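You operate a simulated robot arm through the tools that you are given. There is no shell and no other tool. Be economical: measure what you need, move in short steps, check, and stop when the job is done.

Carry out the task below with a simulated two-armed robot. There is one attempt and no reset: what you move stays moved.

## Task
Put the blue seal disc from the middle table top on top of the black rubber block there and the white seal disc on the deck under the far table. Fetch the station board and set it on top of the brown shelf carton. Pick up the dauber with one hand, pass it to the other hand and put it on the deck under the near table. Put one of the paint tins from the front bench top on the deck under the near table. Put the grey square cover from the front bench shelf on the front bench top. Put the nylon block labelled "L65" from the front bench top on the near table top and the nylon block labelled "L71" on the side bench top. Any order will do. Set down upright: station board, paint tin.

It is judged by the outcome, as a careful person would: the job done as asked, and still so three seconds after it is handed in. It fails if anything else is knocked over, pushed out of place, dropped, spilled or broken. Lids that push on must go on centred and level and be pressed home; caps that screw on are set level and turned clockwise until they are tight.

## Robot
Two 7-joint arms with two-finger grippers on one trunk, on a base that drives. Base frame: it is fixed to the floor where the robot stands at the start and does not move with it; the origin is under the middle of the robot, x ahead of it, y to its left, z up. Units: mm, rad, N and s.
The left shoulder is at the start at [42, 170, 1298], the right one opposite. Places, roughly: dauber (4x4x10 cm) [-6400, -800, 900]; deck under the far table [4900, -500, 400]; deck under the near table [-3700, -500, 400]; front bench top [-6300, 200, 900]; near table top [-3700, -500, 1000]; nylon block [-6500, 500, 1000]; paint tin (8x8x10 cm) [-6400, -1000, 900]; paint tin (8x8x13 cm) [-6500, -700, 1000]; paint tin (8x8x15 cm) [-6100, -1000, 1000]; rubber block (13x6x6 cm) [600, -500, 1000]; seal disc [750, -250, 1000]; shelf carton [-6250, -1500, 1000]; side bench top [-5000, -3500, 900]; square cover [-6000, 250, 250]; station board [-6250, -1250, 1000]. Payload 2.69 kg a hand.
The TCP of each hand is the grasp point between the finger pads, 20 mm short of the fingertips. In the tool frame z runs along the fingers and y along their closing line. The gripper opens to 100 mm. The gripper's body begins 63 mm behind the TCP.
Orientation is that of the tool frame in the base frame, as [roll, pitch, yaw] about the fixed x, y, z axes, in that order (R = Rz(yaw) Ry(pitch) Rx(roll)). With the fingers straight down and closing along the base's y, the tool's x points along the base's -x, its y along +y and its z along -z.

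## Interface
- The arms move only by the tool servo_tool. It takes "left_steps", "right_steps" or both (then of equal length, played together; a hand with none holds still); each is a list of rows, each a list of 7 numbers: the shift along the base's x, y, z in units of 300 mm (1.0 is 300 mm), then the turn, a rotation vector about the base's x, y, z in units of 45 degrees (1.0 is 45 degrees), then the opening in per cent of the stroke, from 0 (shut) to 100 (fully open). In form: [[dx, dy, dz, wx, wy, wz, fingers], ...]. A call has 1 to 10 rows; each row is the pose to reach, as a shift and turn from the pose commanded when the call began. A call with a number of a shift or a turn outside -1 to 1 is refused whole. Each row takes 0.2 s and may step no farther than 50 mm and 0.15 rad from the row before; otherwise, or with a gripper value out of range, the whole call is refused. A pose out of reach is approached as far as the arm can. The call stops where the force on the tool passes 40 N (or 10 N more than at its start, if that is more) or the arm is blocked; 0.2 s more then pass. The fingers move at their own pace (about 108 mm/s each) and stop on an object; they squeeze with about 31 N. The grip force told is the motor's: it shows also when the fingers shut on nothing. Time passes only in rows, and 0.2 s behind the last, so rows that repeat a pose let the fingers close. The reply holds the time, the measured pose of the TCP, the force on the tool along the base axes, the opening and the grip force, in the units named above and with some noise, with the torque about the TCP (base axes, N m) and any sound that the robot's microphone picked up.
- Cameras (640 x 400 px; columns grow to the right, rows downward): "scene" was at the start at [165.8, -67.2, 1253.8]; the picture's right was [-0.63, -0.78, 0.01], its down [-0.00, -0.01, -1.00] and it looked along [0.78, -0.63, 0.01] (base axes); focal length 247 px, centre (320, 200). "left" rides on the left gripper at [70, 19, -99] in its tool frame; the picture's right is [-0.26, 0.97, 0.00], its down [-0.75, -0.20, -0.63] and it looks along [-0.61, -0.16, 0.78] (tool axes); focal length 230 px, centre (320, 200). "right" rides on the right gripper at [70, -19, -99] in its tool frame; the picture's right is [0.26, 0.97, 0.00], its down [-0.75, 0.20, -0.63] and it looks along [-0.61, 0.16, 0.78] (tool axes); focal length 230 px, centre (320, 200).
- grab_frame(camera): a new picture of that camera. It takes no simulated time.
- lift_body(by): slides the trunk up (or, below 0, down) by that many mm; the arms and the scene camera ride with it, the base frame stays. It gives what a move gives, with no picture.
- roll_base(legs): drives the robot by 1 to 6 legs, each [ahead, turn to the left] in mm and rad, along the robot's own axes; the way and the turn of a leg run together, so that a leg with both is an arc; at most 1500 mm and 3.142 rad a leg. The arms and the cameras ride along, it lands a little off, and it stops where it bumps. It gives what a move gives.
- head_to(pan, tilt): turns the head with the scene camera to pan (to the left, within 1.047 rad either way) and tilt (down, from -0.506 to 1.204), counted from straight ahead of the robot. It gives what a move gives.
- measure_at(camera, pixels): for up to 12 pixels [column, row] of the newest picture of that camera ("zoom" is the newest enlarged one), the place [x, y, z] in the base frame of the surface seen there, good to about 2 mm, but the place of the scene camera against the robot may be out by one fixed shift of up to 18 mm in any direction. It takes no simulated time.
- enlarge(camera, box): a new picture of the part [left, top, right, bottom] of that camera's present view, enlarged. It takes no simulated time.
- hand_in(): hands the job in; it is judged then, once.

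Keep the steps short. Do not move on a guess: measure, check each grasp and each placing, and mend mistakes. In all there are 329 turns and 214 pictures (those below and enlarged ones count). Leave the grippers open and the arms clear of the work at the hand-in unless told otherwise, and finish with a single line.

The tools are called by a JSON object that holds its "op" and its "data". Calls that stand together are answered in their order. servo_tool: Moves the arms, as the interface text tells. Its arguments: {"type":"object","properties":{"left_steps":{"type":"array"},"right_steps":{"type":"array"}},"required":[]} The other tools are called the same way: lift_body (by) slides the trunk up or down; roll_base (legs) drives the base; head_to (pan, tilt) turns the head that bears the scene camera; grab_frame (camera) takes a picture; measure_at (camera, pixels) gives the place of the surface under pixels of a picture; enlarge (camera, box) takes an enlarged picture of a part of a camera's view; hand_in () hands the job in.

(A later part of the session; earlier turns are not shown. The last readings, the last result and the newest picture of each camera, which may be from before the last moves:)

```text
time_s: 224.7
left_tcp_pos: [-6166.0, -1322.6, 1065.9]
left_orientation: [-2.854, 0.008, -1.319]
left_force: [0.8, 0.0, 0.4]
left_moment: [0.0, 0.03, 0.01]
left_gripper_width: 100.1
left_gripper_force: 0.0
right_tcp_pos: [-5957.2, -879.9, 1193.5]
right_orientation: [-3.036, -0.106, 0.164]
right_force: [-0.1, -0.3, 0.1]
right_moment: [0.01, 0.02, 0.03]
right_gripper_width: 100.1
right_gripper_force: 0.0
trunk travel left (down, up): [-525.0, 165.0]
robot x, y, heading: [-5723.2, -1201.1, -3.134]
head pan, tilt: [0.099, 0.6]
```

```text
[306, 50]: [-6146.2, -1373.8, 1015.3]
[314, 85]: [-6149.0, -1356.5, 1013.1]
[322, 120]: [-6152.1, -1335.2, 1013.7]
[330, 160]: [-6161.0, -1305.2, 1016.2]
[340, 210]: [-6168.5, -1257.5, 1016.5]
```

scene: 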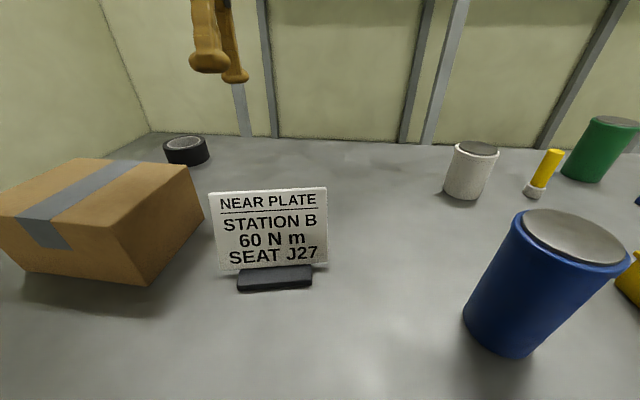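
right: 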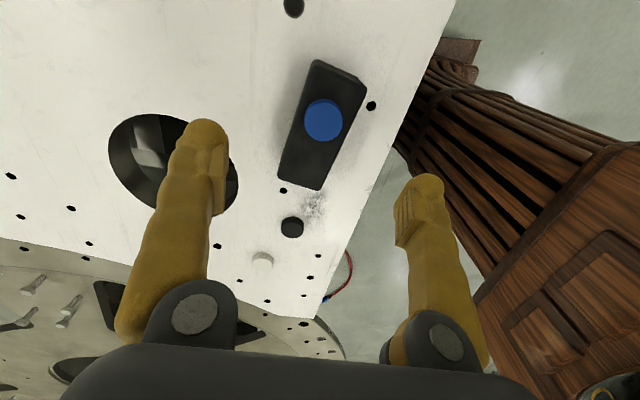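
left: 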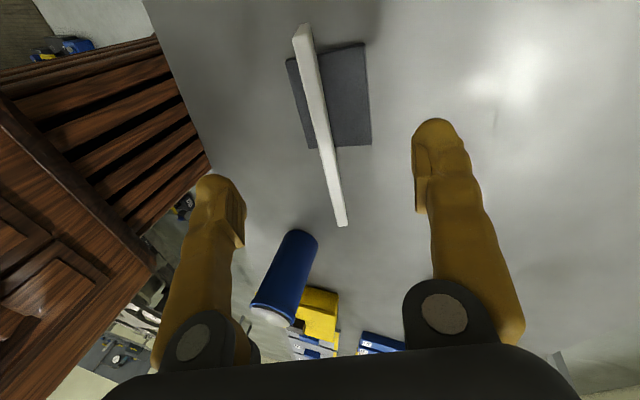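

The edge is at x≈-6157 at centre, yaw 0.19. I go down along the lean to straddle the plate's top 30 mm, and check before closing.

{"op": "servo_tool", "data": {"left_steps": [[0.01, 0.01, -0.05, 0, 0, -0.03, 100], [0.02, 0.02, -0.1, 0, 0, -0.064, 100], [0.03, 0.02, -0.15, 0, 0, -0.064, 100], [0.04, 0.02, -0.203, 0, 0, -0.064, 100], [0.04, 0.02, -0.203, 0, 0, -0.064, 100]]}}

{"op": "grab_frame", "data": {"camera": "left"}}

{"op": "enlarge", "data": {"camera": "scene", "box": [180, 100, 400, 320]}}

```text
time_s: 225.9
left_tcp_pos: [-6154.1, -1316.8, 1005.2]
left_orientation: [-2.852, 0.008, -1.37]
left_force: [0.2, 0.4, -0.7]
left_moment: [0.01, 0.01, -0.02]
left_gripper_width: 100.2
left_gripper_force: 0.1
right_tcp_pos: [-5957.9, -880.3, 1192.9]
right_orientation: [-3.038, -0.106, 0.164]
right_force: [0.5, -0.3, 0.3]
right_moment: [0.02, 0.0, 0.01]
right_gripper_width: 100.0
right_gripper_force: 0.1
trunk travel left (down, up): [-525.0, 165.0]
robot x, y, heading: [-5723.4, -1204.0, -3.132]
head pan, tilt: [0.099, 0.6]
```

```text
136 pictures are left
```

left: 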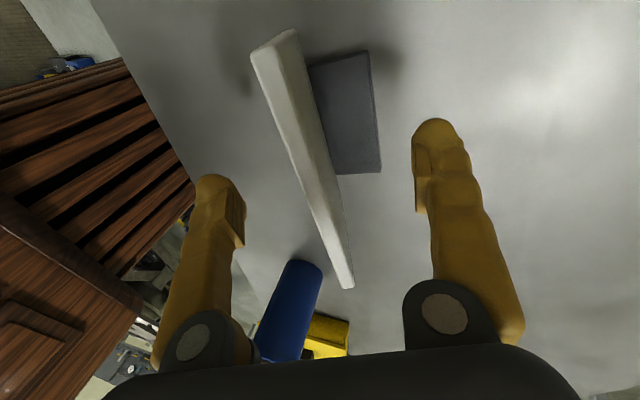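

```text
1.82 times, centred on (290, 210) of scene
```

zoom: 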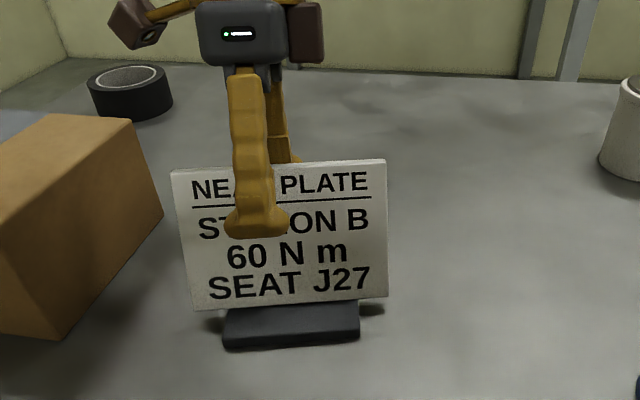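

Fingers straddle the plate well. I close.

{"op": "servo_tool", "data": {"left_steps": [[0, 0, 0, 0, 0, 0, 40], [0, 0, 0, 0, 0, 0, 20], [0, 0, 0, 0, 0, 0, 0], [0, 0, 0, 0, 0, 0, 0], [0, 0, 0, 0, 0, 0, 0]]}}

{"op": "servo_tool", "data": {"left_steps": [[0, 0, 0.04, 0, 0, 0, 0], [0, 0, 0.1, 0, 0, 0, 0], [0, 0, 0.2, 0, 0, 0, 0], [0, 0, 0.2, 0, 0, 0, 0]]}}

{"op": "enlarge", "data": {"camera": "scene", "box": [180, 80, 400, 300]}}

```text
time_s: 227.1
left_tcp_pos: [-6155.5, -1316.8, 1004.1]
left_orientation: [-2.85, 0.009, -1.371]
left_force: [0.1, -0.1, 0.0]
left_moment: [-0.05, -0.02, -0.01]
left_gripper_width: 9.1
left_gripper_force: 30.7
right_tcp_pos: [-5957.4, -881.0, 1192.8]
right_orientation: [-3.037, -0.107, 0.165]
right_force: [-0.3, 0.0, -0.8]
right_moment: [-0.02, 0.01, 0.0]
right_gripper_width: 100.1
right_gripper_force: 0.0
trunk travel left (down, up): [-525.0, 165.0]
robot x, y, heading: [-5724.2, -1198.0, -3.137]
head pan, tilt: [0.099, 0.6]
```

```text
time_s: 228.1
left_tcp_pos: [-6155.0, -1317.8, 1064.7]
left_orientation: [-2.852, 0.008, -1.37]
left_force: [0.1, -0.3, -2.5]
left_moment: [-0.03, 0.04, 0.02]
left_gripper_width: 9.2
left_gripper_force: 30.9
right_tcp_pos: [-5958.2, -879.1, 1194.3]
right_orientation: [-3.037, -0.106, 0.165]
right_force: [0.9, -0.1, -0.3]
right_moment: [-0.03, 0.0, 0.02]
right_gripper_width: 100.1
right_gripper_force: 0.0
trunk travel left (down, up): [-525.0, 165.0]
robot x, y, heading: [-5724.2, -1201.3, -3.129]
head pan, tilt: [0.099, 0.6]
```

```text
1.82 times, centred on (290, 190) of scene
```

zoom: 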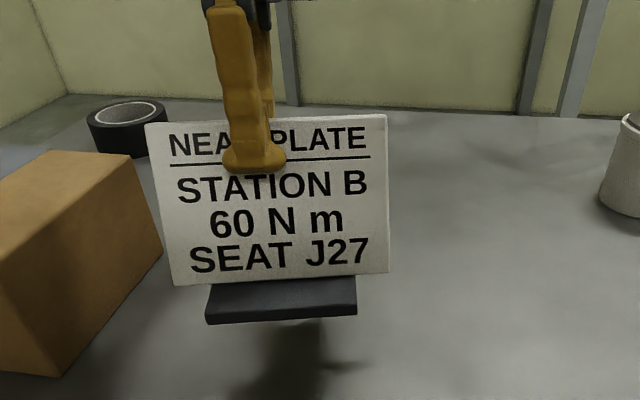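

The board lifts level, 2.5 N. I measure the carton top in the scene picture.

{"op": "measure_at", "data": {"camera": "scene", "pixels": [[8, 212], [78, 160], [188, 166], [120, 225], [95, 190], [60, 200], [150, 180]]}}

{"op": "servo_tool", "data": {"left_steps": [[0, 0, 0.1, 0, 0, 0, 0], [0, 0, 0.2, 0, 0, 0, 0], [0, 0, 0.28, 0, 0, 0, 0], [0, -0.12, 0.28, 0, 0, 0, 0], [0, -0.25, 0.28, 0, 0, 0, 0], [0, -0.38, 0.28, 0, 0, 0, 0], [0, -0.5, 0.28, 0, 0, 0, 0], [0, -0.5, 0.28, 0, 0, 0, 0]]}}

{"op": "grab_frame", "data": {"camera": "left"}}

```text
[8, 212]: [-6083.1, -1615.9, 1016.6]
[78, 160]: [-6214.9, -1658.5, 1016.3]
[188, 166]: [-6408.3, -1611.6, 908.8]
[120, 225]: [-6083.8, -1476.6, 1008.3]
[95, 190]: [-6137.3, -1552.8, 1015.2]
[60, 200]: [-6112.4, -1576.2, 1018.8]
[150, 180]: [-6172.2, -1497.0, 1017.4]
```

```text
time_s: 229.9
left_tcp_pos: [-6155.6, -1468.0, 1146.8]
left_orientation: [-2.853, 0.008, -1.37]
left_force: [0.3, -0.6, -1.5]
left_moment: [-0.03, 0.01, 0.02]
left_gripper_width: 9.0
left_gripper_force: 31.2
right_tcp_pos: [-5959.5, -879.6, 1192.9]
right_orientation: [-3.037, -0.108, 0.163]
right_force: [-1.0, 0.2, -0.3]
right_moment: [-0.01, 0.0, -0.02]
right_gripper_width: 100.2
right_gripper_force: 0.1
trunk travel left (down, up): [-525.0, 165.0]
robot x, y, heading: [-5722.8, -1201.8, -3.135]
head pan, tilt: [0.099, 0.6]
```

```text
133 pictures are left
```

left: 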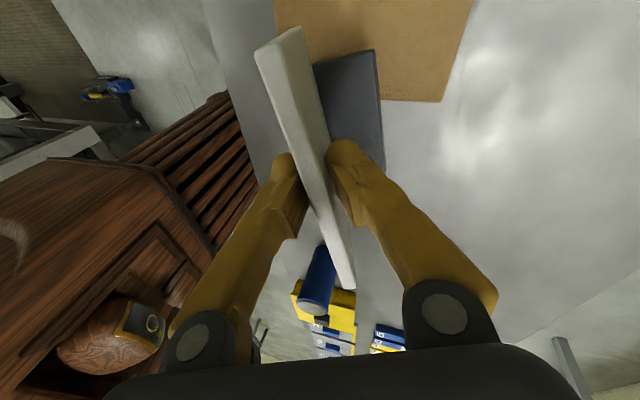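

Carton corner shows at (440,98). I measure it with the left hand's camera.

{"op": "measure_at", "data": {"camera": "left", "pixels": [[438, 97], [470, 5], [395, 94], [400, 40], [278, 15], [440, 50]]}}

```text
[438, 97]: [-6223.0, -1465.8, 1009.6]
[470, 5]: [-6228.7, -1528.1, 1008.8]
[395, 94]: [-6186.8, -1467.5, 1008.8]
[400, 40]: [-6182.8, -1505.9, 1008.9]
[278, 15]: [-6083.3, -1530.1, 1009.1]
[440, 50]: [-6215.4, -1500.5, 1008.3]
```

Carton top is z=1009, spanning x -6225..-6080 and y about -1660..-1463. I move to over its middle, TCP (-6168,-1555), and lower to about z 1124.

{"op": "servo_tool", "data": {"left_steps": [[-0.02, -0.1, 0, 0, 0, 0, 0], [-0.04, -0.2, 0, 0, 0, 0, 0], [-0.04, -0.29, 0, 0, 0, 0, 0], [-0.04, -0.29, -0.04, 0, 0, 0, 0], [-0.04, -0.29, -0.075, 0, 0, 0, 0], [-0.04, -0.29, -0.075, 0, 0, 0, 0]]}}

{"op": "enlarge", "data": {"camera": "scene", "box": [0, 20, 260, 300]}}

{"op": "grab_frame", "data": {"camera": "left"}}

```text
time_s: 231.3
left_tcp_pos: [-6167.5, -1553.4, 1125.1]
left_orientation: [-2.853, 0.011, -1.37]
left_force: [0.0, 0.6, -1.7]
left_moment: [-0.03, -0.01, 0.02]
left_gripper_width: 9.2
left_gripper_force: 31.1
right_tcp_pos: [-5957.6, -879.3, 1193.5]
right_orientation: [-3.037, -0.108, 0.165]
right_force: [0.3, -0.1, 0.0]
right_moment: [-0.03, 0.02, 0.0]
right_gripper_width: 99.9
right_gripper_force: 0.0
trunk travel left (down, up): [-525.0, 165.0]
robot x, y, heading: [-5723.9, -1204.7, -3.136]
head pan, tilt: [0.099, 0.6]
```

```text
1.43 times, centred on (130, 160) of scene
```

zoom: 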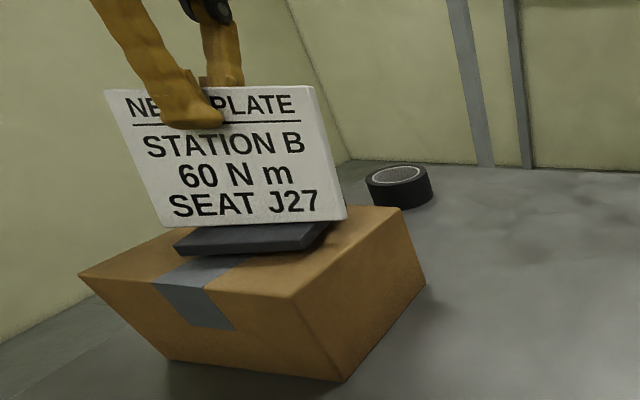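

```text
131 pictures are left
```

left: 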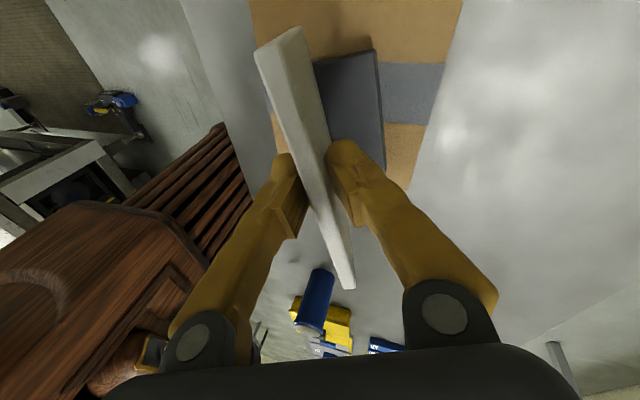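

The foot is over the carton's top. I lower in small steps.

{"op": "servo_tool", "data": {"left_steps": [[0, 0, -0.008, 0, 0, 0, 0], [0, 0, -0.016, 0, 0, 0, 0], [0, 0, -0.016, 0, 0, 0, 0]]}}

{"op": "servo_tool", "data": {"left_steps": [[0, 0, -0.006, 0, 0, 0, 0], [0, 0, -0.01, 0, 0, 0, 0]]}}

```text
time_s: 232.1
left_tcp_pos: [-6166.3, -1553.3, 1120.7]
left_orientation: [-2.851, 0.01, -1.37]
left_force: [-0.7, -0.2, -2.1]
left_moment: [0.02, 0.03, 0.01]
left_gripper_width: 8.8
left_gripper_force: 30.8
right_tcp_pos: [-5958.6, -880.4, 1193.3]
right_orientation: [-3.037, -0.106, 0.163]
right_force: [-0.3, 0.4, 0.7]
right_moment: [0.0, 0.03, -0.01]
right_gripper_width: 99.8
right_gripper_force: 0.0
trunk travel left (down, up): [-525.0, 165.0]
robot x, y, heading: [-5724.8, -1202.1, -3.13]
head pan, tilt: [0.099, 0.6]
```

```text
time_s: 232.7
left_tcp_pos: [-6166.8, -1553.9, 1119.4]
left_orientation: [-2.854, 0.011, -1.37]
left_force: [0.0, 0.2, -2.1]
left_moment: [0.01, 0.01, -0.01]
left_gripper_width: 8.9
left_gripper_force: 31.5
right_tcp_pos: [-5958.7, -880.4, 1193.7]
right_orientation: [-3.037, -0.107, 0.165]
right_force: [-0.5, -0.4, -0.2]
right_moment: [0.01, -0.03, 0.04]
right_gripper_width: 100.2
right_gripper_force: 0.1
trunk travel left (down, up): [-525.0, 165.0]
robot x, y, heading: [-5723.8, -1202.6, -3.131]
head pan, tilt: [0.099, 0.6]
```

No contact yet; two more millimetre-sized steps.

{"op": "servo_tool", "data": {"left_steps": [[0, 0, -0.006, 0, 0, 0, 0], [0, 0, -0.01, 0, 0, 0, 0], [0, 0, -0.01, 0, 0, 0, 0]]}}

{"op": "servo_tool", "data": {"left_steps": [[0, 0, -0.005, 0, 0, 0, 0], [0, 0, -0.008, 0, 0, 0, 0], [0, 0, -0.008, 0, 0, 0, 0]]}}

```text
time_s: 233.5
left_tcp_pos: [-6168.5, -1552.8, 1116.4]
left_orientation: [-2.857, 0.011, -1.37]
left_force: [-2.3, -1.0, 6.0]
left_moment: [-0.37, -0.14, -0.13]
left_gripper_width: 9.0
left_gripper_force: 30.4
right_tcp_pos: [-5958.6, -879.8, 1192.8]
right_orientation: [-3.037, -0.105, 0.164]
right_force: [0.0, 0.4, -0.4]
right_moment: [0.03, -0.01, 0.01]
right_gripper_width: 100.1
right_gripper_force: 0.1
trunk travel left (down, up): [-525.0, 165.0]
robot x, y, heading: [-5723.7, -1202.7, -3.135]
head pan, tilt: [0.099, 0.6]
```

```text
time_s: 234.3
left_tcp_pos: [-6167.9, -1552.5, 1113.4]
left_orientation: [-2.857, 0.011, -1.369]
left_force: [-2.7, -1.2, 17.4]
left_moment: [-0.14, -0.09, -0.01]
left_gripper_width: 9.1
left_gripper_force: 31.0
right_tcp_pos: [-5958.3, -879.0, 1193.6]
right_orientation: [-3.037, -0.104, 0.165]
right_force: [-0.5, 0.6, 0.0]
right_moment: [-0.02, 0.04, -0.02]
right_gripper_width: 100.1
right_gripper_force: 0.0
trunk travel left (down, up): [-525.0, 165.0]
robot x, y, heading: [-5725.1, -1197.5, -3.136]
head pan, tilt: [0.099, 0.6]
```

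Firm contact. I open the fingers and look.

{"op": "servo_tool", "data": {"left_steps": [[0, 0, 0.003, 0, 0, 0, 20], [0, 0, 0.003, 0, 0, 0, 50], [0, 0, 0.003, 0, 0, 0, 80], [0, 0, 0.003, 0, 0, 0, 80]]}}

{"op": "enlarge", "data": {"camera": "scene", "box": [0, 20, 260, 300]}}

```text
time_s: 235.3
left_tcp_pos: [-6167.2, -1553.1, 1114.2]
left_orientation: [-2.854, 0.01, -1.37]
left_force: [0.0, 0.8, 0.4]
left_moment: [-0.02, -0.04, -0.02]
left_gripper_width: 80.0
left_gripper_force: 0.0
right_tcp_pos: [-5958.8, -879.9, 1192.6]
right_orientation: [-3.038, -0.107, 0.164]
right_force: [0.6, 0.3, 0.1]
right_moment: [-0.02, 0.02, 0.0]
right_gripper_width: 99.6
right_gripper_force: 0.1
trunk travel left (down, up): [-525.0, 165.0]
robot x, y, heading: [-5726.9, -1203.4, -3.133]
head pan, tilt: [0.099, 0.6]
```

```text
1.43 times, centred on (130, 160) of scene
```

zoom: 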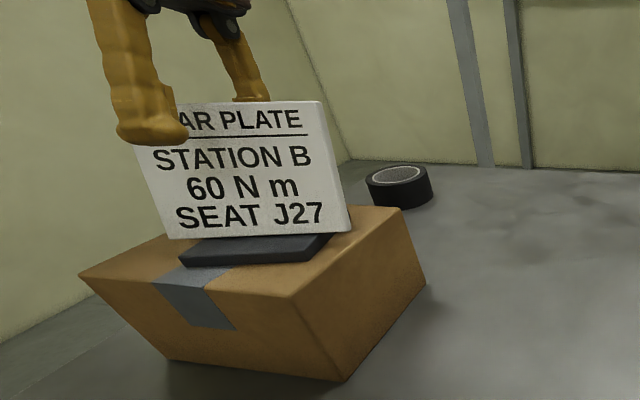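

The board stands upright on the carton. I retreat along the lean, then up and back toward the body.

{"op": "servo_tool", "data": {"left_steps": [[-0.04, -0.01, 0.14, 0, 0, 0, 100], [-0.08, -0.02, 0.28, 0, 0, 0, 100], [-0.08, -0.02, 0.4, 0, 0.05, 0.1, 100], [-0.0, -0.02, 0.45, 0, 0.1, 0.2, 100], [0.12, -0.02, 0.45, 0, 0.15, 0.3, 100], [0.25, -0.02, 0.45, -0.03, 0.2, 0.4, 100], [0.38, -0.02, 0.45, -0.05, 0.25, 0.5, 100], [0.5, -0.02, 0.45, -0.07, 0.3, 0.6, 100], [0.6, 0, 0.45, -0.07, 0.36, 0.75, 100], [0.6, 0, 0.45, -0.07, 0.36, 0.9, 100]]}}

{"op": "grab_frame", "data": {"camera": "scene"}}

```text
time_s: 237.5
left_tcp_pos: [-5986.8, -1554.6, 1244.9]
left_orientation: [-3.107, 0.099, -0.669]
left_force: [-0.5, -1.4, -0.7]
left_moment: [0.03, -0.03, 0.01]
left_gripper_width: 100.1
left_gripper_force: 0.0
right_tcp_pos: [-5959.3, -881.1, 1192.8]
right_orientation: [-3.034, -0.107, 0.164]
right_force: [0.4, -0.9, -0.1]
right_moment: [-0.01, 0.01, -0.01]
right_gripper_width: 100.1
right_gripper_force: 0.2
trunk travel left (down, up): [-525.0, 165.0]
robot x, y, heading: [-5720.6, -1202.3, -3.129]
head pan, tilt: [0.099, 0.6]
```

```text
129 pictures are left
```

scene: 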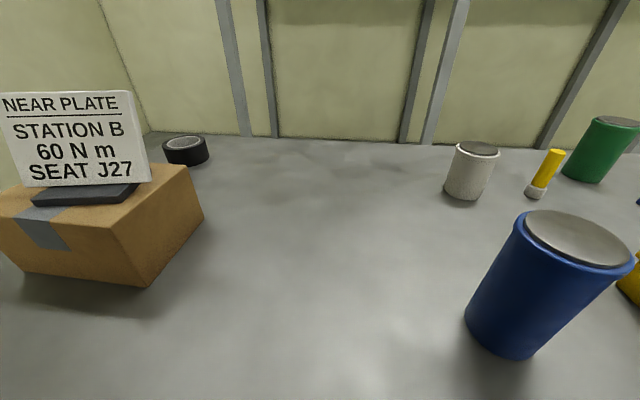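

Board done. Next the dauber (yellow handle, (548,165)). I enlarge it and measure.

{"op": "enlarge", "data": {"camera": "scene", "box": [430, 100, 640, 260]}}

{"op": "measure_at", "data": {"camera": "scene", "pixels": [[556, 153], [545, 178], [536, 191], [530, 197], [475, 150], [465, 185], [607, 122], [590, 165], [575, 230], [500, 345]]}}

```text
2.50 times, centred on (535, 180) of scene
```

zoom: 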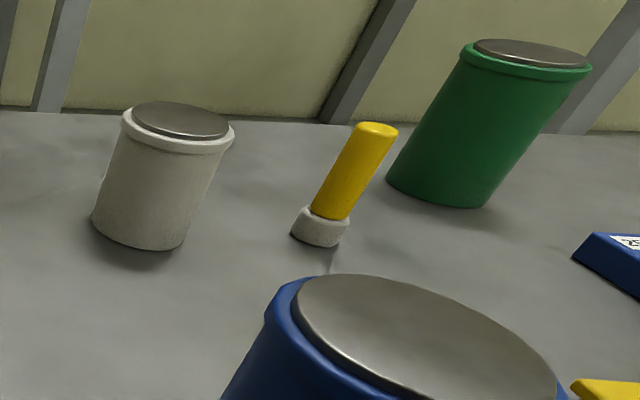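

```text
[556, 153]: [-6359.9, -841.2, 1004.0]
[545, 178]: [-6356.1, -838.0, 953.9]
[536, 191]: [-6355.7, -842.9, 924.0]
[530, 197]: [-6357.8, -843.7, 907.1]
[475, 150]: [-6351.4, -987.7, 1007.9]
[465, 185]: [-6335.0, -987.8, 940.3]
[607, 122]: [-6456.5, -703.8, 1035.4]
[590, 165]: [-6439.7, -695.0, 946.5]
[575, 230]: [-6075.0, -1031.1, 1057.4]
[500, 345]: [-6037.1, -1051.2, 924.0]
```

Dauber axis is about (-6362,-851), 100 tall. I drive 35 mm closer and turn the right hand toward it (yaw) before tilting.

{"op": "roll_base", "data": {"legs": [[35, 0]]}}

{"op": "servo_tool", "data": {"right_steps": [[-0.05, 0, 0, -0.04, 0.03, -0.15, 60], [-0.1, 0, 0, -0.08, 0.06, -0.3, 60], [-0.15, 0, 0, -0.12, 0.09, -0.45, 60], [-0.2, 0, 0, -0.157, 0.112, -0.586, 60], [-0.2, 0, 0, -0.157, 0.112, -0.586, 60]]}}

{"op": "servo_tool", "data": {"right_steps": [[-0.05, 0, 0, 0.048, 0.159, 0, 60], [-0.1, 0, 0, 0.096, 0.318, 0, 60], [-0.2, 0, 0, 0.144, 0.477, 0, 60], [-0.3, 0, 0, 0.192, 0.636, 0, 60], [-0.4, 0, -0.03, 0.24, 0.795, 0, 60], [-0.5, 0, -0.06, 0.292, 0.956, 0, 60], [-0.5, 0, -0.06, 0.292, 0.956, 0, 60]]}}

{"op": "grab_frame", "data": {"camera": "right"}}

```text
time_s: 238.4
left_tcp_pos: [-6013.3, -1553.6, 1250.2]
left_orientation: [-3.119, 0.108, -0.672]
left_force: [-0.3, -0.1, 0.7]
left_moment: [0.01, 0.01, -0.01]
left_gripper_width: 100.2
left_gripper_force: 0.1
right_tcp_pos: [-5981.2, -881.5, 1194.4]
right_orientation: [-3.039, -0.097, 0.16]
right_force: [0.5, -0.8, 0.1]
right_moment: [-0.01, 0.0, 0.0]
right_gripper_width: 100.0
right_gripper_force: 0.0
trunk travel left (down, up): [-525.0, 165.0]
robot x, y, heading: [-5758.8, -1206.3, -3.132]
head pan, tilt: [0.099, 0.6]
```

```text
time_s: 239.6
left_tcp_pos: [-6001.9, -1552.2, 1240.1]
left_orientation: [-3.087, 0.074, -0.671]
left_force: [-0.2, -0.2, 0.6]
left_moment: [-0.04, -0.03, -0.03]
left_gripper_width: 100.2
left_gripper_force: 0.0
right_tcp_pos: [-6034.5, -883.2, 1195.0]
right_orientation: [3.116, -0.01, -0.296]
right_force: [0.4, 0.1, 0.1]
right_moment: [-0.02, -0.02, 0.01]
right_gripper_width: 59.9
right_gripper_force: 0.1
trunk travel left (down, up): [-525.0, 165.0]
robot x, y, heading: [-5761.9, -1201.4, -3.136]
head pan, tilt: [0.099, 0.6]
```

```text
time_s: 241.2
left_tcp_pos: [-6003.2, -1552.1, 1238.8]
left_orientation: [-3.086, 0.073, -0.67]
left_force: [-0.1, -0.5, 0.1]
left_moment: [0.01, 0.06, -0.01]
left_gripper_width: 100.0
left_gripper_force: 0.1
right_tcp_pos: [-6183.1, -882.6, 1177.6]
right_orientation: [3.114, 0.776, -0.301]
right_force: [-0.4, 0.2, 0.2]
right_moment: [-0.03, 0.01, 0.02]
right_gripper_width: 59.8
right_gripper_force: 0.1
trunk travel left (down, up): [-525.0, 165.0]
robot x, y, heading: [-5760.7, -1202.2, -3.133]
head pan, tilt: [0.099, 0.6]
```

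```text
127 pictures are left
```

right: 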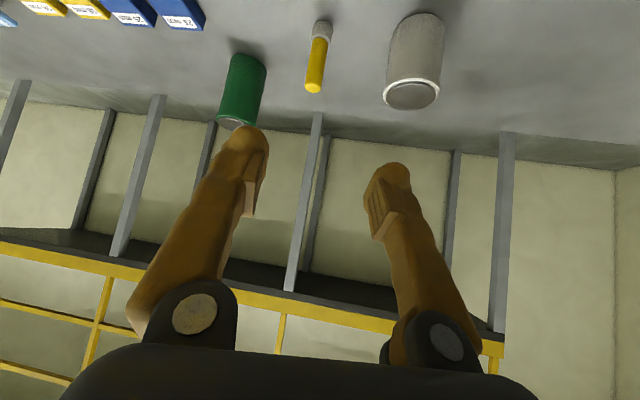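

Dauber at (315,60) in the right picture. I measure it.

{"op": "measure_at", "data": {"camera": "right", "pixels": [[313, 86], [316, 65], [319, 45], [322, 27], [413, 95], [410, 50], [238, 115], [246, 70]]}}

```text
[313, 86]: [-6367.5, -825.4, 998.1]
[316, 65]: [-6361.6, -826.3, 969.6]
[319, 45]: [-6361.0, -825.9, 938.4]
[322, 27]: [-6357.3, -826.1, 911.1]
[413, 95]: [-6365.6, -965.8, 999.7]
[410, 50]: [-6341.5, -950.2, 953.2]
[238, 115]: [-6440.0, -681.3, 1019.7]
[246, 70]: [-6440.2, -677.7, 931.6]
```

By the right hand's view the handle axis is about (-6371,-824), top 998. I go to a pre-grasp 100 mm back along the fingers.

{"op": "servo_tool", "data": {"right_steps": [[-0.1, 0.03, -0.1, 0, 0, 0, 60], [-0.2, 0.06, -0.2, 0, 0, 0, 60], [-0.3, 0.09, -0.3, 0, 0, 0, 60], [-0.39, 0.123, -0.41, 0, 0.0, 0, 60], [-0.39, 0.123, -0.41, 0, 0, 0, 60]]}}

{"op": "grab_frame", "data": {"camera": "right"}}

```text
time_s: 242.4
left_tcp_pos: [-6002.7, -1553.5, 1238.8]
left_orientation: [-3.086, 0.072, -0.671]
left_force: [-0.1, -0.4, -0.4]
left_moment: [0.02, 0.01, 0.0]
left_gripper_width: 100.0
left_gripper_force: 0.1
right_tcp_pos: [-6302.0, -845.7, 1057.0]
right_orientation: [3.122, 0.775, -0.295]
right_force: [0.0, -0.1, 0.0]
right_moment: [-0.01, 0.02, 0.03]
right_gripper_width: 60.3
right_gripper_force: 0.1
trunk travel left (down, up): [-525.0, 165.0]
robot x, y, heading: [-5760.3, -1200.7, -3.131]
head pan, tilt: [0.099, 0.6]
```

```text
126 pictures are left
```

right: 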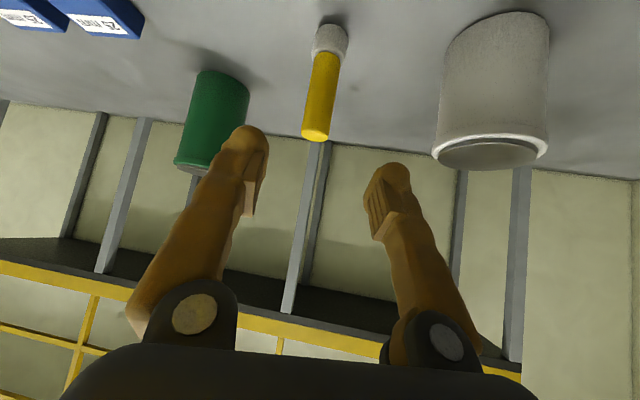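

{"op": "measure_at", "data": {"camera": "right", "pixels": [[316, 130], [320, 100], [324, 65], [328, 45], [309, 100], [333, 98]]}}

```text
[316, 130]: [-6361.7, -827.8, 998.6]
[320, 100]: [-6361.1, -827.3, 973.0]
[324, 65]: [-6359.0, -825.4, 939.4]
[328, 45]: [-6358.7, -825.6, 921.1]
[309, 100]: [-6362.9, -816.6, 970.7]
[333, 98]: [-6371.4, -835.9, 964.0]
```

Confirmed. I advance along the fingers to the handle and close.

{"op": "servo_tool", "data": {"right_steps": [[-0.07, 0.022, -0.08, 0, 0, 0, 60], [-0.14, 0.044, -0.16, 0, 0, 0, 60], [-0.213, 0.067, -0.237, 0, 0, 0, 60], [-0.213, 0.067, -0.237, 0, 0, 0, 60], [-0.213, 0.067, -0.237, 0, 0, 0, 0], [-0.213, 0.067, -0.237, 0, 0, 0, 0], [-0.213, 0.067, -0.237, 0, 0, 0, 0]]}}

{"op": "grab_frame", "data": {"camera": "right"}}

```text
time_s: 244.0
left_tcp_pos: [-6003.7, -1553.5, 1238.4]
left_orientation: [-3.086, 0.073, -0.671]
left_force: [0.4, 0.6, 0.0]
left_moment: [0.01, 0.01, 0.02]
left_gripper_width: 100.1
left_gripper_force: 0.0
right_tcp_pos: [-6365.7, -823.6, 984.2]
right_orientation: [3.121, 0.776, -0.294]
right_force: [-1.3, 0.3, 1.9]
right_moment: [0.02, 0.07, 0.04]
right_gripper_width: 23.2
right_gripper_force: 31.1
trunk travel left (down, up): [-525.0, 165.0]
robot x, y, heading: [-5761.5, -1202.4, -3.132]
head pan, tilt: [0.099, 0.6]
```

```text
125 pictures are left
```

right: 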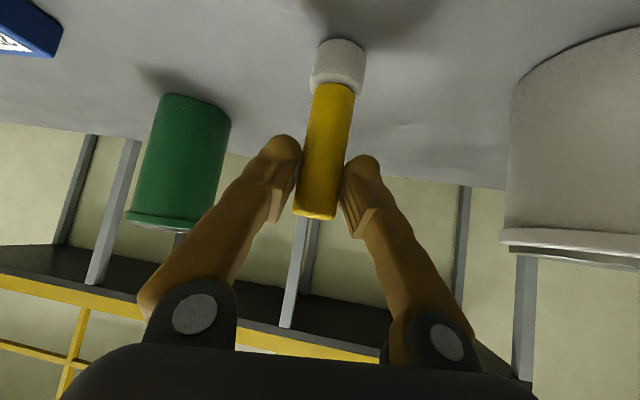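

Handle gripped (23 mm). I lift 200 mm and draw back toward the front of the robot.

{"op": "servo_tool", "data": {"right_steps": [[0, 0, 0.1, 0, 0, 0, 0], [0, 0, 0.25, 0, 0, 0, 0], [0, 0, 0.4, 0, 0, 0, 0], [0, 0, 0.55, 0, 0, 0, 0], [0.1, 0, 0.67, 0, 0, 0, 0], [0.23, -0.03, 0.7, 0, 0, 0, 0], [0.36, -0.06, 0.7, 0, 0, 0, 0], [0.5, -0.1, 0.7, 0, 0, 0, 0], [0.5, -0.1, 0.7, 0, 0, 0, 0]]}}

{"op": "servo_tool", "data": {"right_steps": [[0.05, 0, 0, 0, 0, 0.18, 0], [0.1, 0, 0, 0, 0, 0.36, 0], [0.15, 0, 0, 0, 0, 0.54, 0], [0.2, 0, 0, 0, 0, 0.72, 0], [0.25, 0, 0, 0, 0, 0.9, 0], [0.25, 0, 0, 0, 0, 1.0, 0], [0.25, 0, 0, 0, 0, 1.0, 0]], "left_steps": [[0, 0, 0, 0, 0, -0.18, 100], [0, 0, 0, 0, 0, -0.36, 100], [0, 0, 0, 0, 0, -0.54, 100], [0, 0, 0, 0, 0, -0.72, 100], [0, 0, 0, 0, 0, -0.9, 100], [0, 0, 0, 0, 0, -1.0, 100], [0, 0, 0, 0, 0, -1.0, 100]]}}

```text
time_s: 246.0
left_tcp_pos: [-6004.4, -1552.0, 1240.0]
left_orientation: [-3.087, 0.074, -0.671]
left_force: [-0.1, -0.6, 1.1]
left_moment: [0.0, 0.0, -0.04]
left_gripper_width: 100.0
left_gripper_force: 0.0
right_tcp_pos: [-6217.0, -853.2, 1193.1]
right_orientation: [3.119, 0.773, -0.296]
right_force: [-1.0, -0.4, -0.7]
right_moment: [0.02, -0.01, 0.05]
right_gripper_width: 22.9
right_gripper_force: 30.8
trunk travel left (down, up): [-525.0, 165.0]
robot x, y, heading: [-5759.2, -1206.9, -3.127]
head pan, tilt: [0.099, 0.6]
```

```text
time_s: 247.6
left_tcp_pos: [-6005.4, -1551.0, 1247.7]
left_orientation: [-3.107, 0.114, -1.46]
left_force: [0.0, -0.3, -0.5]
left_moment: [-0.04, -0.01, -0.02]
left_gripper_width: 99.8
left_gripper_force: 0.1
right_tcp_pos: [-6141.9, -853.2, 1193.8]
right_orientation: [3.117, 0.778, 0.49]
right_force: [-0.3, 0.6, -0.6]
right_moment: [0.03, 0.03, 0.02]
right_gripper_width: 23.0
right_gripper_force: 30.8
trunk travel left (down, up): [-525.0, 165.0]
robot x, y, heading: [-5759.3, -1200.6, -3.129]
head pan, tilt: [0.099, 0.6]
```

Both hands turn well. I continue: right hand yaws further and comes to the middle; left hand tilts inward and approaches from its side.

{"op": "servo_tool", "data": {"right_steps": [[0.01, -0.08, 0, 0, 0, 0.12, 0], [0.02, -0.16, 0, 0, 0, 0.24, 0], [0.03, -0.24, 0, 0, 0, 0.36, 0], [0.04, -0.32, 0, 0, 0, 0.48, 0], [0.04, -0.4, 0, 0, 0, 0.6, 0], [0.04, -0.49, 0, 0, 0, 0.7, 0], [0.04, -0.49, 0, 0, 0, 0.7, 0]], "left_steps": [[-0.07, 0.1, 0, 0.14, 0.004, -0.02, 100], [-0.14, 0.2, 0, 0.28, 0.008, -0.04, 100], [-0.21, 0.3, 0, 0.42, 0.012, -0.07, 100], [-0.28, 0.4, 0, 0.56, 0.016, -0.09, 100], [-0.35, 0.5, 0, 0.7, 0.02, -0.12, 100], [-0.417, 0.6, 0, 0.851, 0.028, -0.14, 100], [-0.417, 0.6, 0, 0.851, 0.028, -0.14, 100]]}}

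{"op": "grab_frame", "data": {"camera": "scene"}}

```text
time_s: 249.2
left_tcp_pos: [-6130.3, -1371.7, 1252.2]
left_orientation: [-3.108, 0.782, -1.565]
left_force: [1.2, 1.6, -0.7]
left_moment: [-0.02, 0.03, 0.0]
left_gripper_width: 100.0
left_gripper_force: 0.0
right_tcp_pos: [-6127.2, -1001.0, 1195.1]
right_orientation: [3.119, 0.776, 1.04]
right_force: [0.5, 0.4, -1.1]
right_moment: [0.0, -0.02, -0.02]
right_gripper_width: 23.0
right_gripper_force: 31.2
trunk travel left (down, up): [-525.0, 165.0]
robot x, y, heading: [-5755.0, -1202.1, -3.129]
head pan, tilt: [0.099, 0.6]
```

```text
124 pictures are left
```

scene: 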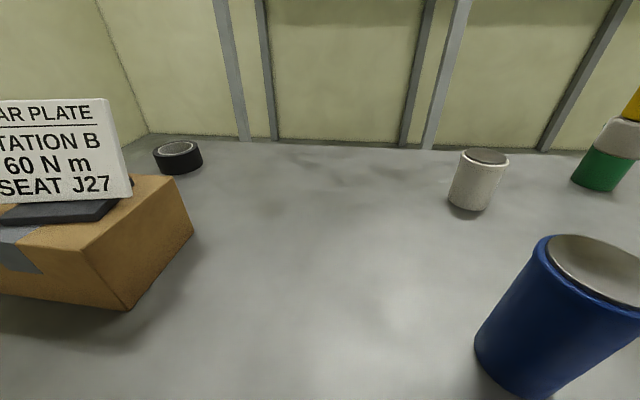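

I bring the right hand to the centre line with the remaining yaw, left hand waiting, and raise the head to watch.

{"op": "servo_tool", "data": {"right_steps": [[0, -0.13, 0, 0, 0, 0.13, 0], [0, -0.26, 0, 0, 0, 0.27, 0], [0, -0.39, 0, 0, 0, 0.41, 0], [0, -0.52, 0, 0, 0, 0.55, 0], [0, -0.64, 0, 0, 0, 0.676, 0], [0, -0.64, 0, 0, 0, 0.676, 0]]}}

{"op": "head_to", "data": {"pan": 0.0, "tilt": 0.1}}

{"op": "grab_frame", "data": {"camera": "scene"}}

{"op": "grab_frame", "data": {"camera": "left"}}

```text
time_s: 250.6
left_tcp_pos: [-6132.3, -1371.7, 1252.3]
left_orientation: [-3.103, 0.786, -1.565]
left_force: [0.7, -1.6, -0.2]
left_moment: [-0.01, -0.01, 0.05]
left_gripper_width: 100.1
left_gripper_force: 0.0
right_tcp_pos: [-6128.8, -1192.2, 1194.0]
right_orientation: [3.117, 0.775, 1.572]
right_force: [-0.1, 0.2, 0.3]
right_moment: [0.02, 0.03, -0.01]
right_gripper_width: 23.0
right_gripper_force: 31.2
trunk travel left (down, up): [-525.0, 165.0]
robot x, y, heading: [-5758.1, -1201.1, -3.131]
head pan, tilt: [0.099, 0.6]
```

```text
time_s: 251.5
left_tcp_pos: [-6132.3, -1373.3, 1252.0]
left_orientation: [-3.103, 0.784, -1.563]
left_force: [-0.8, 0.9, 0.5]
left_moment: [-0.02, -0.02, -0.02]
left_gripper_width: 100.0
left_gripper_force: 0.1
right_tcp_pos: [-6128.6, -1191.5, 1194.4]
right_orientation: [3.119, 0.774, 1.57]
right_force: [-0.2, -0.2, -0.9]
right_moment: [0.02, 0.04, -0.02]
right_gripper_width: 22.9
right_gripper_force: 31.3
trunk travel left (down, up): [-525.0, 165.0]
robot x, y, heading: [-5760.3, -1202.4, -3.131]
head pan, tilt: [0.0, 0.099]
```

```text
123 pictures are left
```

scene: 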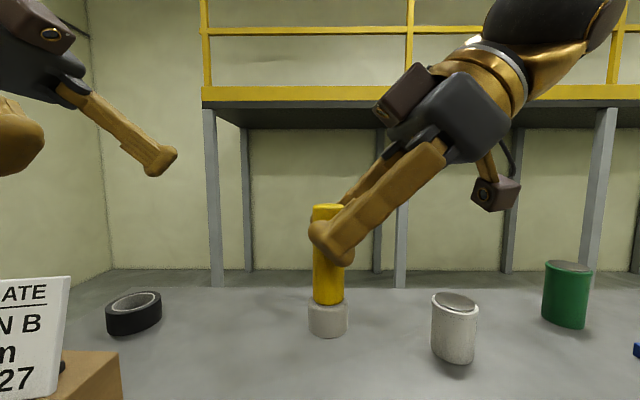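

```text
122 pictures are left
```

left: 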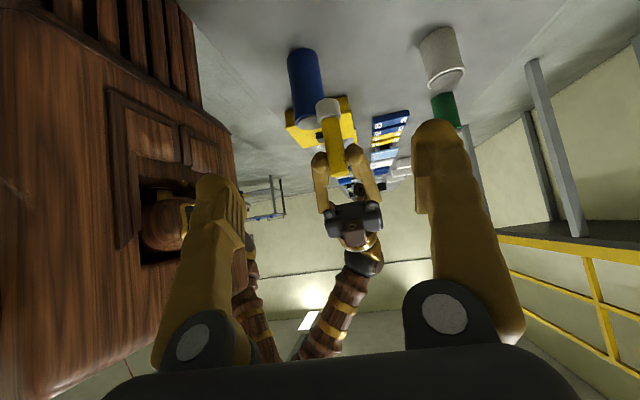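

The dauber hangs upright between the hands. I measure its base and handle with the left camera (base at (327,108), handle (333,140)).

{"op": "measure_at", "data": {"camera": "left", "pixels": [[327, 112], [318, 110], [338, 108], [326, 102], [332, 135], [336, 160], [338, 172]]}}

{"op": "measure_at", "data": {"camera": "scene", "pixels": [[328, 320], [328, 285], [328, 206], [312, 318], [345, 318]]}}

```text
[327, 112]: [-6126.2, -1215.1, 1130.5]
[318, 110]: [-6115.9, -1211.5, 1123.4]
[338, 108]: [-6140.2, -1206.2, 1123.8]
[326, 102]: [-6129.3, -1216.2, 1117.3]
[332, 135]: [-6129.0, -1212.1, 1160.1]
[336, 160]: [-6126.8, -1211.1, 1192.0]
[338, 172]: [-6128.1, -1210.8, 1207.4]
```

```text
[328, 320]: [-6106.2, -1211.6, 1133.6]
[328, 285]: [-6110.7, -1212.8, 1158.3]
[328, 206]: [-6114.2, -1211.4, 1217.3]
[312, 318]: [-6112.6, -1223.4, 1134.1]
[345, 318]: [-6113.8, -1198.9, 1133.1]
```

Consistent: axis (-6128,-1200), top 1207. I move the left hand to its pre-grasp.

{"op": "servo_tool", "data": {"left_steps": [[0.005, 0.12, -0.05, 0, 0, 0, 80], [0.01, 0.24, -0.1, 0, 0, 0, 80], [0.013, 0.33, -0.157, 0, 0, 0, 80], [0.013, 0.33, -0.157, 0, 0, 0, 80]]}}

{"op": "grab_frame", "data": {"camera": "left"}}

```text
time_s: 252.5
left_tcp_pos: [-6126.9, -1274.1, 1204.5]
left_orientation: [-3.103, 0.782, -1.564]
left_force: [-0.5, -0.2, 0.3]
left_moment: [0.01, 0.02, 0.02]
left_gripper_width: 80.1
left_gripper_force: 0.0
right_tcp_pos: [-6128.3, -1192.8, 1195.0]
right_orientation: [3.12, 0.773, 1.572]
right_force: [-0.2, -0.6, -1.1]
right_moment: [0.01, 0.0, 0.0]
right_gripper_width: 22.9
right_gripper_force: 31.1
trunk travel left (down, up): [-525.0, 165.0]
robot x, y, heading: [-5756.0, -1199.4, -3.123]
head pan, tilt: [0.0, 0.099]
```

```text
121 pictures are left
```

left: 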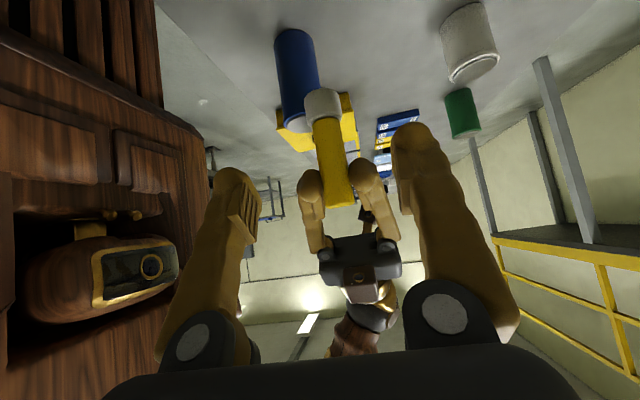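

Aligned. I advance along the left fingers to the dauber's base and close.

{"op": "servo_tool", "data": {"left_steps": [[0, 0.08, -0.08, 0, 0, 0, 80], [0, 0.16, -0.16, 0, 0, 0, 80], [-0.003, 0.236, -0.237, 0, 0, 0, 80], [-0.003, 0.236, -0.237, 0, 0, 0, 80]]}}

{"op": "grab_frame", "data": {"camera": "scene"}}

```text
time_s: 253.5
left_tcp_pos: [-6128.2, -1203.9, 1133.2]
left_orientation: [-3.106, 0.785, -1.564]
left_force: [0.6, 0.8, 0.3]
left_moment: [-0.01, 0.0, 0.0]
left_gripper_width: 79.9
left_gripper_force: 0.0
right_tcp_pos: [-6127.4, -1192.3, 1195.0]
right_orientation: [3.118, 0.773, 1.571]
right_force: [0.4, 0.6, -0.5]
right_moment: [0.02, 0.03, -0.03]
right_gripper_width: 22.9
right_gripper_force: 31.7
trunk travel left (down, up): [-525.0, 165.0]
robot x, y, heading: [-5758.4, -1206.5, -3.126]
head pan, tilt: [0.0, 0.099]
```

```text
120 pictures are left
```

scene: 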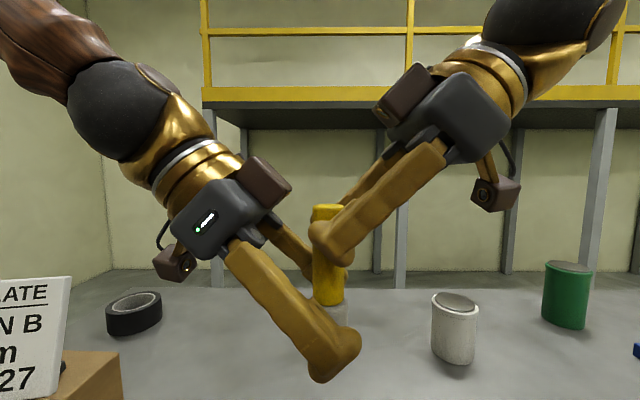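

The perspective fits (near finger is much closer to the camera). I close the left fingers on the base.

{"op": "servo_tool", "data": {"left_steps": [[0, 0, 0, 0, 0, 0, 50], [0, 0, 0, 0, 0, 0, 10], [0, 0, 0, 0, 0, 0, 10], [0, 0, 0, 0, 0, 0, 10]]}}

{"op": "grab_frame", "data": {"camera": "left"}}

```text
time_s: 254.5
left_tcp_pos: [-6129.6, -1202.8, 1132.9]
left_orientation: [-3.103, 0.782, -1.564]
left_force: [2.3, 2.8, -1.8]
left_moment: [-0.08, 0.07, 0.0]
left_gripper_width: 30.1
left_gripper_force: 31.5
right_tcp_pos: [-6129.1, -1191.6, 1194.7]
right_orientation: [3.118, 0.775, 1.571]
right_force: [-2.2, -2.5, 1.4]
right_moment: [-0.11, 0.09, -0.03]
right_gripper_width: 23.0
right_gripper_force: 30.8
trunk travel left (down, up): [-525.0, 165.0]
robot x, y, heading: [-5757.8, -1206.7, -3.129]
head pan, tilt: [0.0, 0.099]
```

```text
119 pictures are left
```

left: 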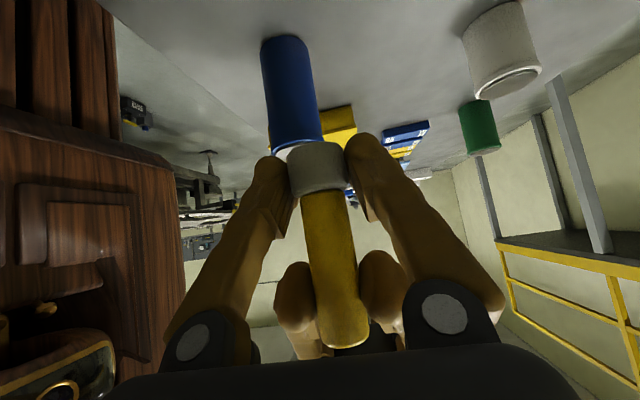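

The left hand holds the base (30 mm, 31 N). I open the right fingers and withdraw the right hand back along its fingers.

{"op": "servo_tool", "data": {"right_steps": [[0, 0, 0, 0, 0, 0, 60], [0, 0, 0, 0, 0, 0, 60], [0, 0.08, 0.08, 0, 0, 0, 60], [0, 0.18, 0.18, 0, 0, 0, 80], [0, 0.28, 0.2, 0, 0, -0.1, 100], [0, 0.4, 0.2, 0, 0, -0.25, 100], [0, 0.52, 0.2, 0, 0, -0.4, 100], [0, 0.65, 0.2, 0, 0, -0.55, 100], [0, 0.78, 0.2, 0, 0, -0.7, 100], [0, 0.85, 0.2, 0, 0, -0.85, 100]]}}

{"op": "grab_frame", "data": {"camera": "scene"}}

```text
time_s: 256.7
left_tcp_pos: [-6128.0, -1203.8, 1134.0]
left_orientation: [-3.103, 0.785, -1.563]
left_force: [-1.1, -0.5, 0.5]
left_moment: [0.0, 0.0, -0.04]
left_gripper_width: 30.2
left_gripper_force: 31.0
right_tcp_pos: [-6128.7, -938.3, 1255.1]
right_orientation: [3.117, 0.778, 0.901]
right_force: [-0.5, 0.6, 0.0]
right_moment: [0.03, 0.0, 0.03]
right_gripper_width: 100.0
right_gripper_force: 0.0
trunk travel left (down, up): [-525.0, 165.0]
robot x, y, heading: [-5759.0, -1204.5, -3.127]
head pan, tilt: [0.0, 0.099]
```

```text
118 pictures are left
```

scene: 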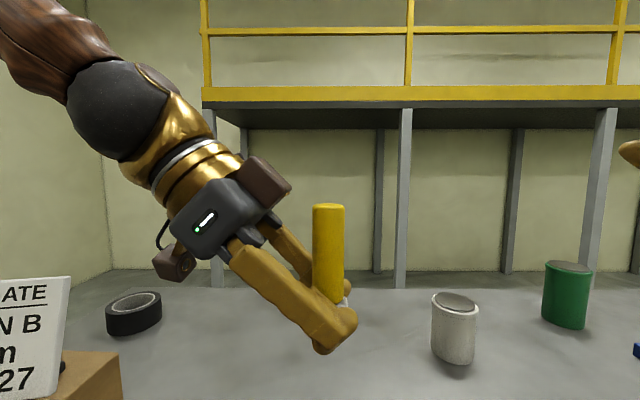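

Handover done. I raise the left hand and take it to its side, and yaw both hands back to forward.

{"op": "servo_tool", "data": {"left_steps": [[0, -0.05, 0.1, 0, 0, 0.1, 10], [0, -0.15, 0.2, 0, 0, 0.25, 10], [0, -0.28, 0.26, 0, 0, 0.4, 10], [0, -0.42, 0.26, 0, 0, 0.55, 10], [0, -0.55, 0.26, 0, 0, 0.7, 10], [0, -0.65, 0.26, 0, 0, 0.85, 10], [0, -0.7, 0.26, 0, 0, 1.0, 10], [0, -0.7, 0.26, 0, 0, 1.0, 10]], "right_steps": [[0, 0, 0, 0, 0, -0.15, 100], [0, 0, 0, 0, 0, -0.3, 100], [0, 0, 0, 0, 0, -0.45, 100], [0, 0, 0, 0, 0, -0.6, 100], [0, 0, 0, 0, 0, -0.75, 100], [0, 0, 0, 0, 0, -0.9, 100], [0, 0, 0, 0, 0, -1.0, 100], [0, 0, 0, 0, 0, -1.0, 100]]}}

{"op": "servo_tool", "data": {"left_steps": [[0, 0, 0, 0, 0, 0.17, 10], [0, 0, 0, 0, 0, 0.34, 10], [0, 0, 0, 0, 0, 0.51, 10], [0, 0, 0, 0, 0, 0.68, 10], [0, 0, 0, 0, 0, 0.85, 10], [0, 0, 0, 0, 0, 0.95, 10], [0, 0, 0, 0, 0, 0.95, 10]]}}

{"op": "roll_base", "data": {"legs": [[-150, 0]]}}

{"op": "grab_frame", "data": {"camera": "right"}}

```text
time_s: 258.5
left_tcp_pos: [-6124.1, -1412.3, 1190.0]
left_orientation: [-3.042, 0.739, -0.736]
left_force: [-1.0, -0.4, 0.3]
left_moment: [0.0, -0.03, 0.0]
left_gripper_width: 29.7
left_gripper_force: 31.1
left hand out of reach, approached as far as the arm can: row 6, 7
right_tcp_pos: [-6153.5, -925.2, 1247.2]
right_orientation: [3.129, 0.769, 0.132]
right_force: [0.3, 0.3, -0.2]
right_moment: [0.0, -0.01, -0.01]
right_gripper_width: 100.1
right_gripper_force: 0.1
right hand out of reach, approached as far as the arm can: row 5, 6, 7, 8
trunk travel left (down, up): [-525.0, 165.0]
robot x, y, heading: [-5762.0, -1204.6, -3.134]
head pan, tilt: [0.0, 0.099]
```

```text
time_s: 260.1
left_tcp_pos: [-6169.9, -1414.2, 1227.8]
left_orientation: [-3.095, 0.794, -0.01]
left_force: [0.2, -1.4, -0.7]
left_moment: [0.0, 0.04, 0.0]
left_gripper_width: 29.9
left_gripper_force: 30.8
left hand out of reach, approached as far as the arm can: row 2, 3, 4, 5, 6, 7
right_tcp_pos: [-6153.7, -924.8, 1248.0]
right_orientation: [3.127, 0.771, 0.133]
right_force: [-0.5, -0.2, -0.5]
right_moment: [0.0, 0.02, 0.02]
right_gripper_width: 99.9
right_gripper_force: 0.1
trunk travel left (down, up): [-525.0, 165.0]
robot x, y, heading: [-5758.3, -1201.1, -3.132]
head pan, tilt: [0.0, 0.099]
```

```text
time_s: 261.5
left_tcp_pos: [-6026.1, -1410.1, 1219.3]
left_orientation: [-3.103, 0.773, -0.027]
left_force: [-1.8, -0.6, -0.3]
left_moment: [0.02, -0.11, -0.03]
left_gripper_width: 30.0
left_gripper_force: 31.3
right_tcp_pos: [-6010.2, -923.8, 1245.4]
right_orientation: [3.118, 0.765, 0.119]
right_force: [-2.0, -0.6, -0.7]
right_moment: [0.02, -0.09, 0.03]
right_gripper_width: 100.1
right_gripper_force: 0.0
trunk travel left (down, up): [-525.0, 165.0]
robot x, y, heading: [-5613.3, -1202.4, -3.127]
head pan, tilt: [0.0, 0.099]
```

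```text
117 pictures are left
```

right: 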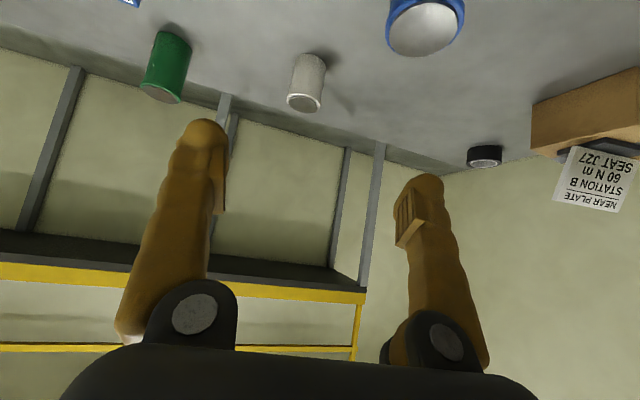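

The blue tin is at the top right. I back 70 mm more and bring the right hand in line with it, higher up.

{"op": "roll_base", "data": {"legs": [[-70, 0]]}}

{"op": "servo_tool", "data": {"right_steps": [[0, -0.1, -0.02, 0, 0, -0.03, 100], [0, -0.2, -0.06, 0, 0, -0.06, 100], [0, -0.3, -0.12, 0, 0, -0.1, 100], [0, -0.4, -0.2, 0, 0, -0.15, 100], [0, -0.4, -0.25, 0, 0, -0.15, 100], [0, -0.4, -0.25, 0, 0, -0.15, 100]]}}

{"op": "grab_frame", "data": {"camera": "right"}}

```text
time_s: 262.5
left_tcp_pos: [-5956.7, -1414.6, 1232.7]
left_orientation: [-3.088, 0.812, 0.02]
left_force: [-1.4, -1.2, -0.7]
left_moment: [0.01, -0.09, -0.06]
left_gripper_width: 29.8
left_gripper_force: 32.0
right_tcp_pos: [-5936.7, -921.6, 1246.2]
right_orientation: [3.14, 0.763, 0.154]
right_force: [-0.6, 0.1, -0.7]
right_moment: [-0.01, -0.11, 0.01]
right_gripper_width: 100.2
right_gripper_force: 0.0
trunk travel left (down, up): [-525.0, 165.0]
robot x, y, heading: [-5536.0, -1202.4, -3.139]
head pan, tilt: [0.0, 0.099]
```

```text
time_s: 263.9
left_tcp_pos: [-5954.8, -1422.8, 1256.7]
left_orientation: [-3.05, 0.867, 0.097]
left_force: [-0.1, 0.1, 0.1]
left_moment: [0.0, 0.0, 0.03]
left_gripper_width: 29.8
left_gripper_force: 31.6
right_tcp_pos: [-5949.7, -1052.6, 1181.9]
right_orientation: [-3.142, 0.786, 0.042]
right_force: [0.5, 0.2, -1.2]
right_moment: [-0.01, 0.01, 0.01]
right_gripper_width: 99.9
right_gripper_force: 0.1
right hand out of reach, approached as far as the arm can: row 1, 2, 3, 4, 5, 6
trunk travel left (down, up): [-525.0, 165.0]
robot x, y, heading: [-5539.7, -1199.5, -3.13]
head pan, tilt: [0.0, 0.099]
```

```text
116 pictures are left
```

right: 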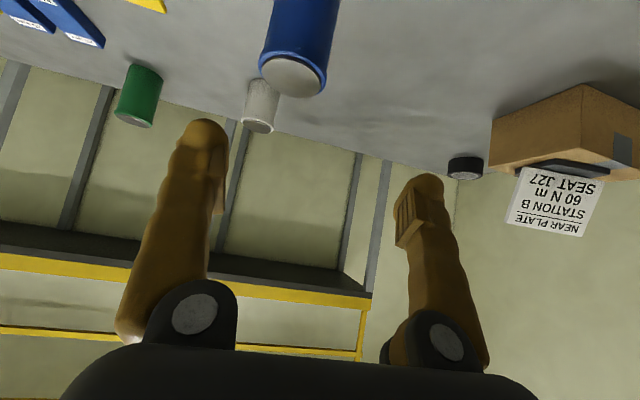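

I measure the blue tin: lid (292,76), its edges and body.

{"op": "measure_at", "data": {"camera": "right", "pixels": [[292, 76], [262, 70], [324, 82], [292, 92], [300, 35], [270, 30], [332, 35], [302, 10], [380, 120]]}}

```text
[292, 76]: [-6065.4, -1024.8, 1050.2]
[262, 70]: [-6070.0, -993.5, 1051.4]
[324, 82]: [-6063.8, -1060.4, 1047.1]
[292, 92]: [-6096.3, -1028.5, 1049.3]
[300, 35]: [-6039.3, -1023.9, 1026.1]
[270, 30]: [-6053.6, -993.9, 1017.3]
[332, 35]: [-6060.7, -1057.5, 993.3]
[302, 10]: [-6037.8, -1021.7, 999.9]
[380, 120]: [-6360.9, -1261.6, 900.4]
```

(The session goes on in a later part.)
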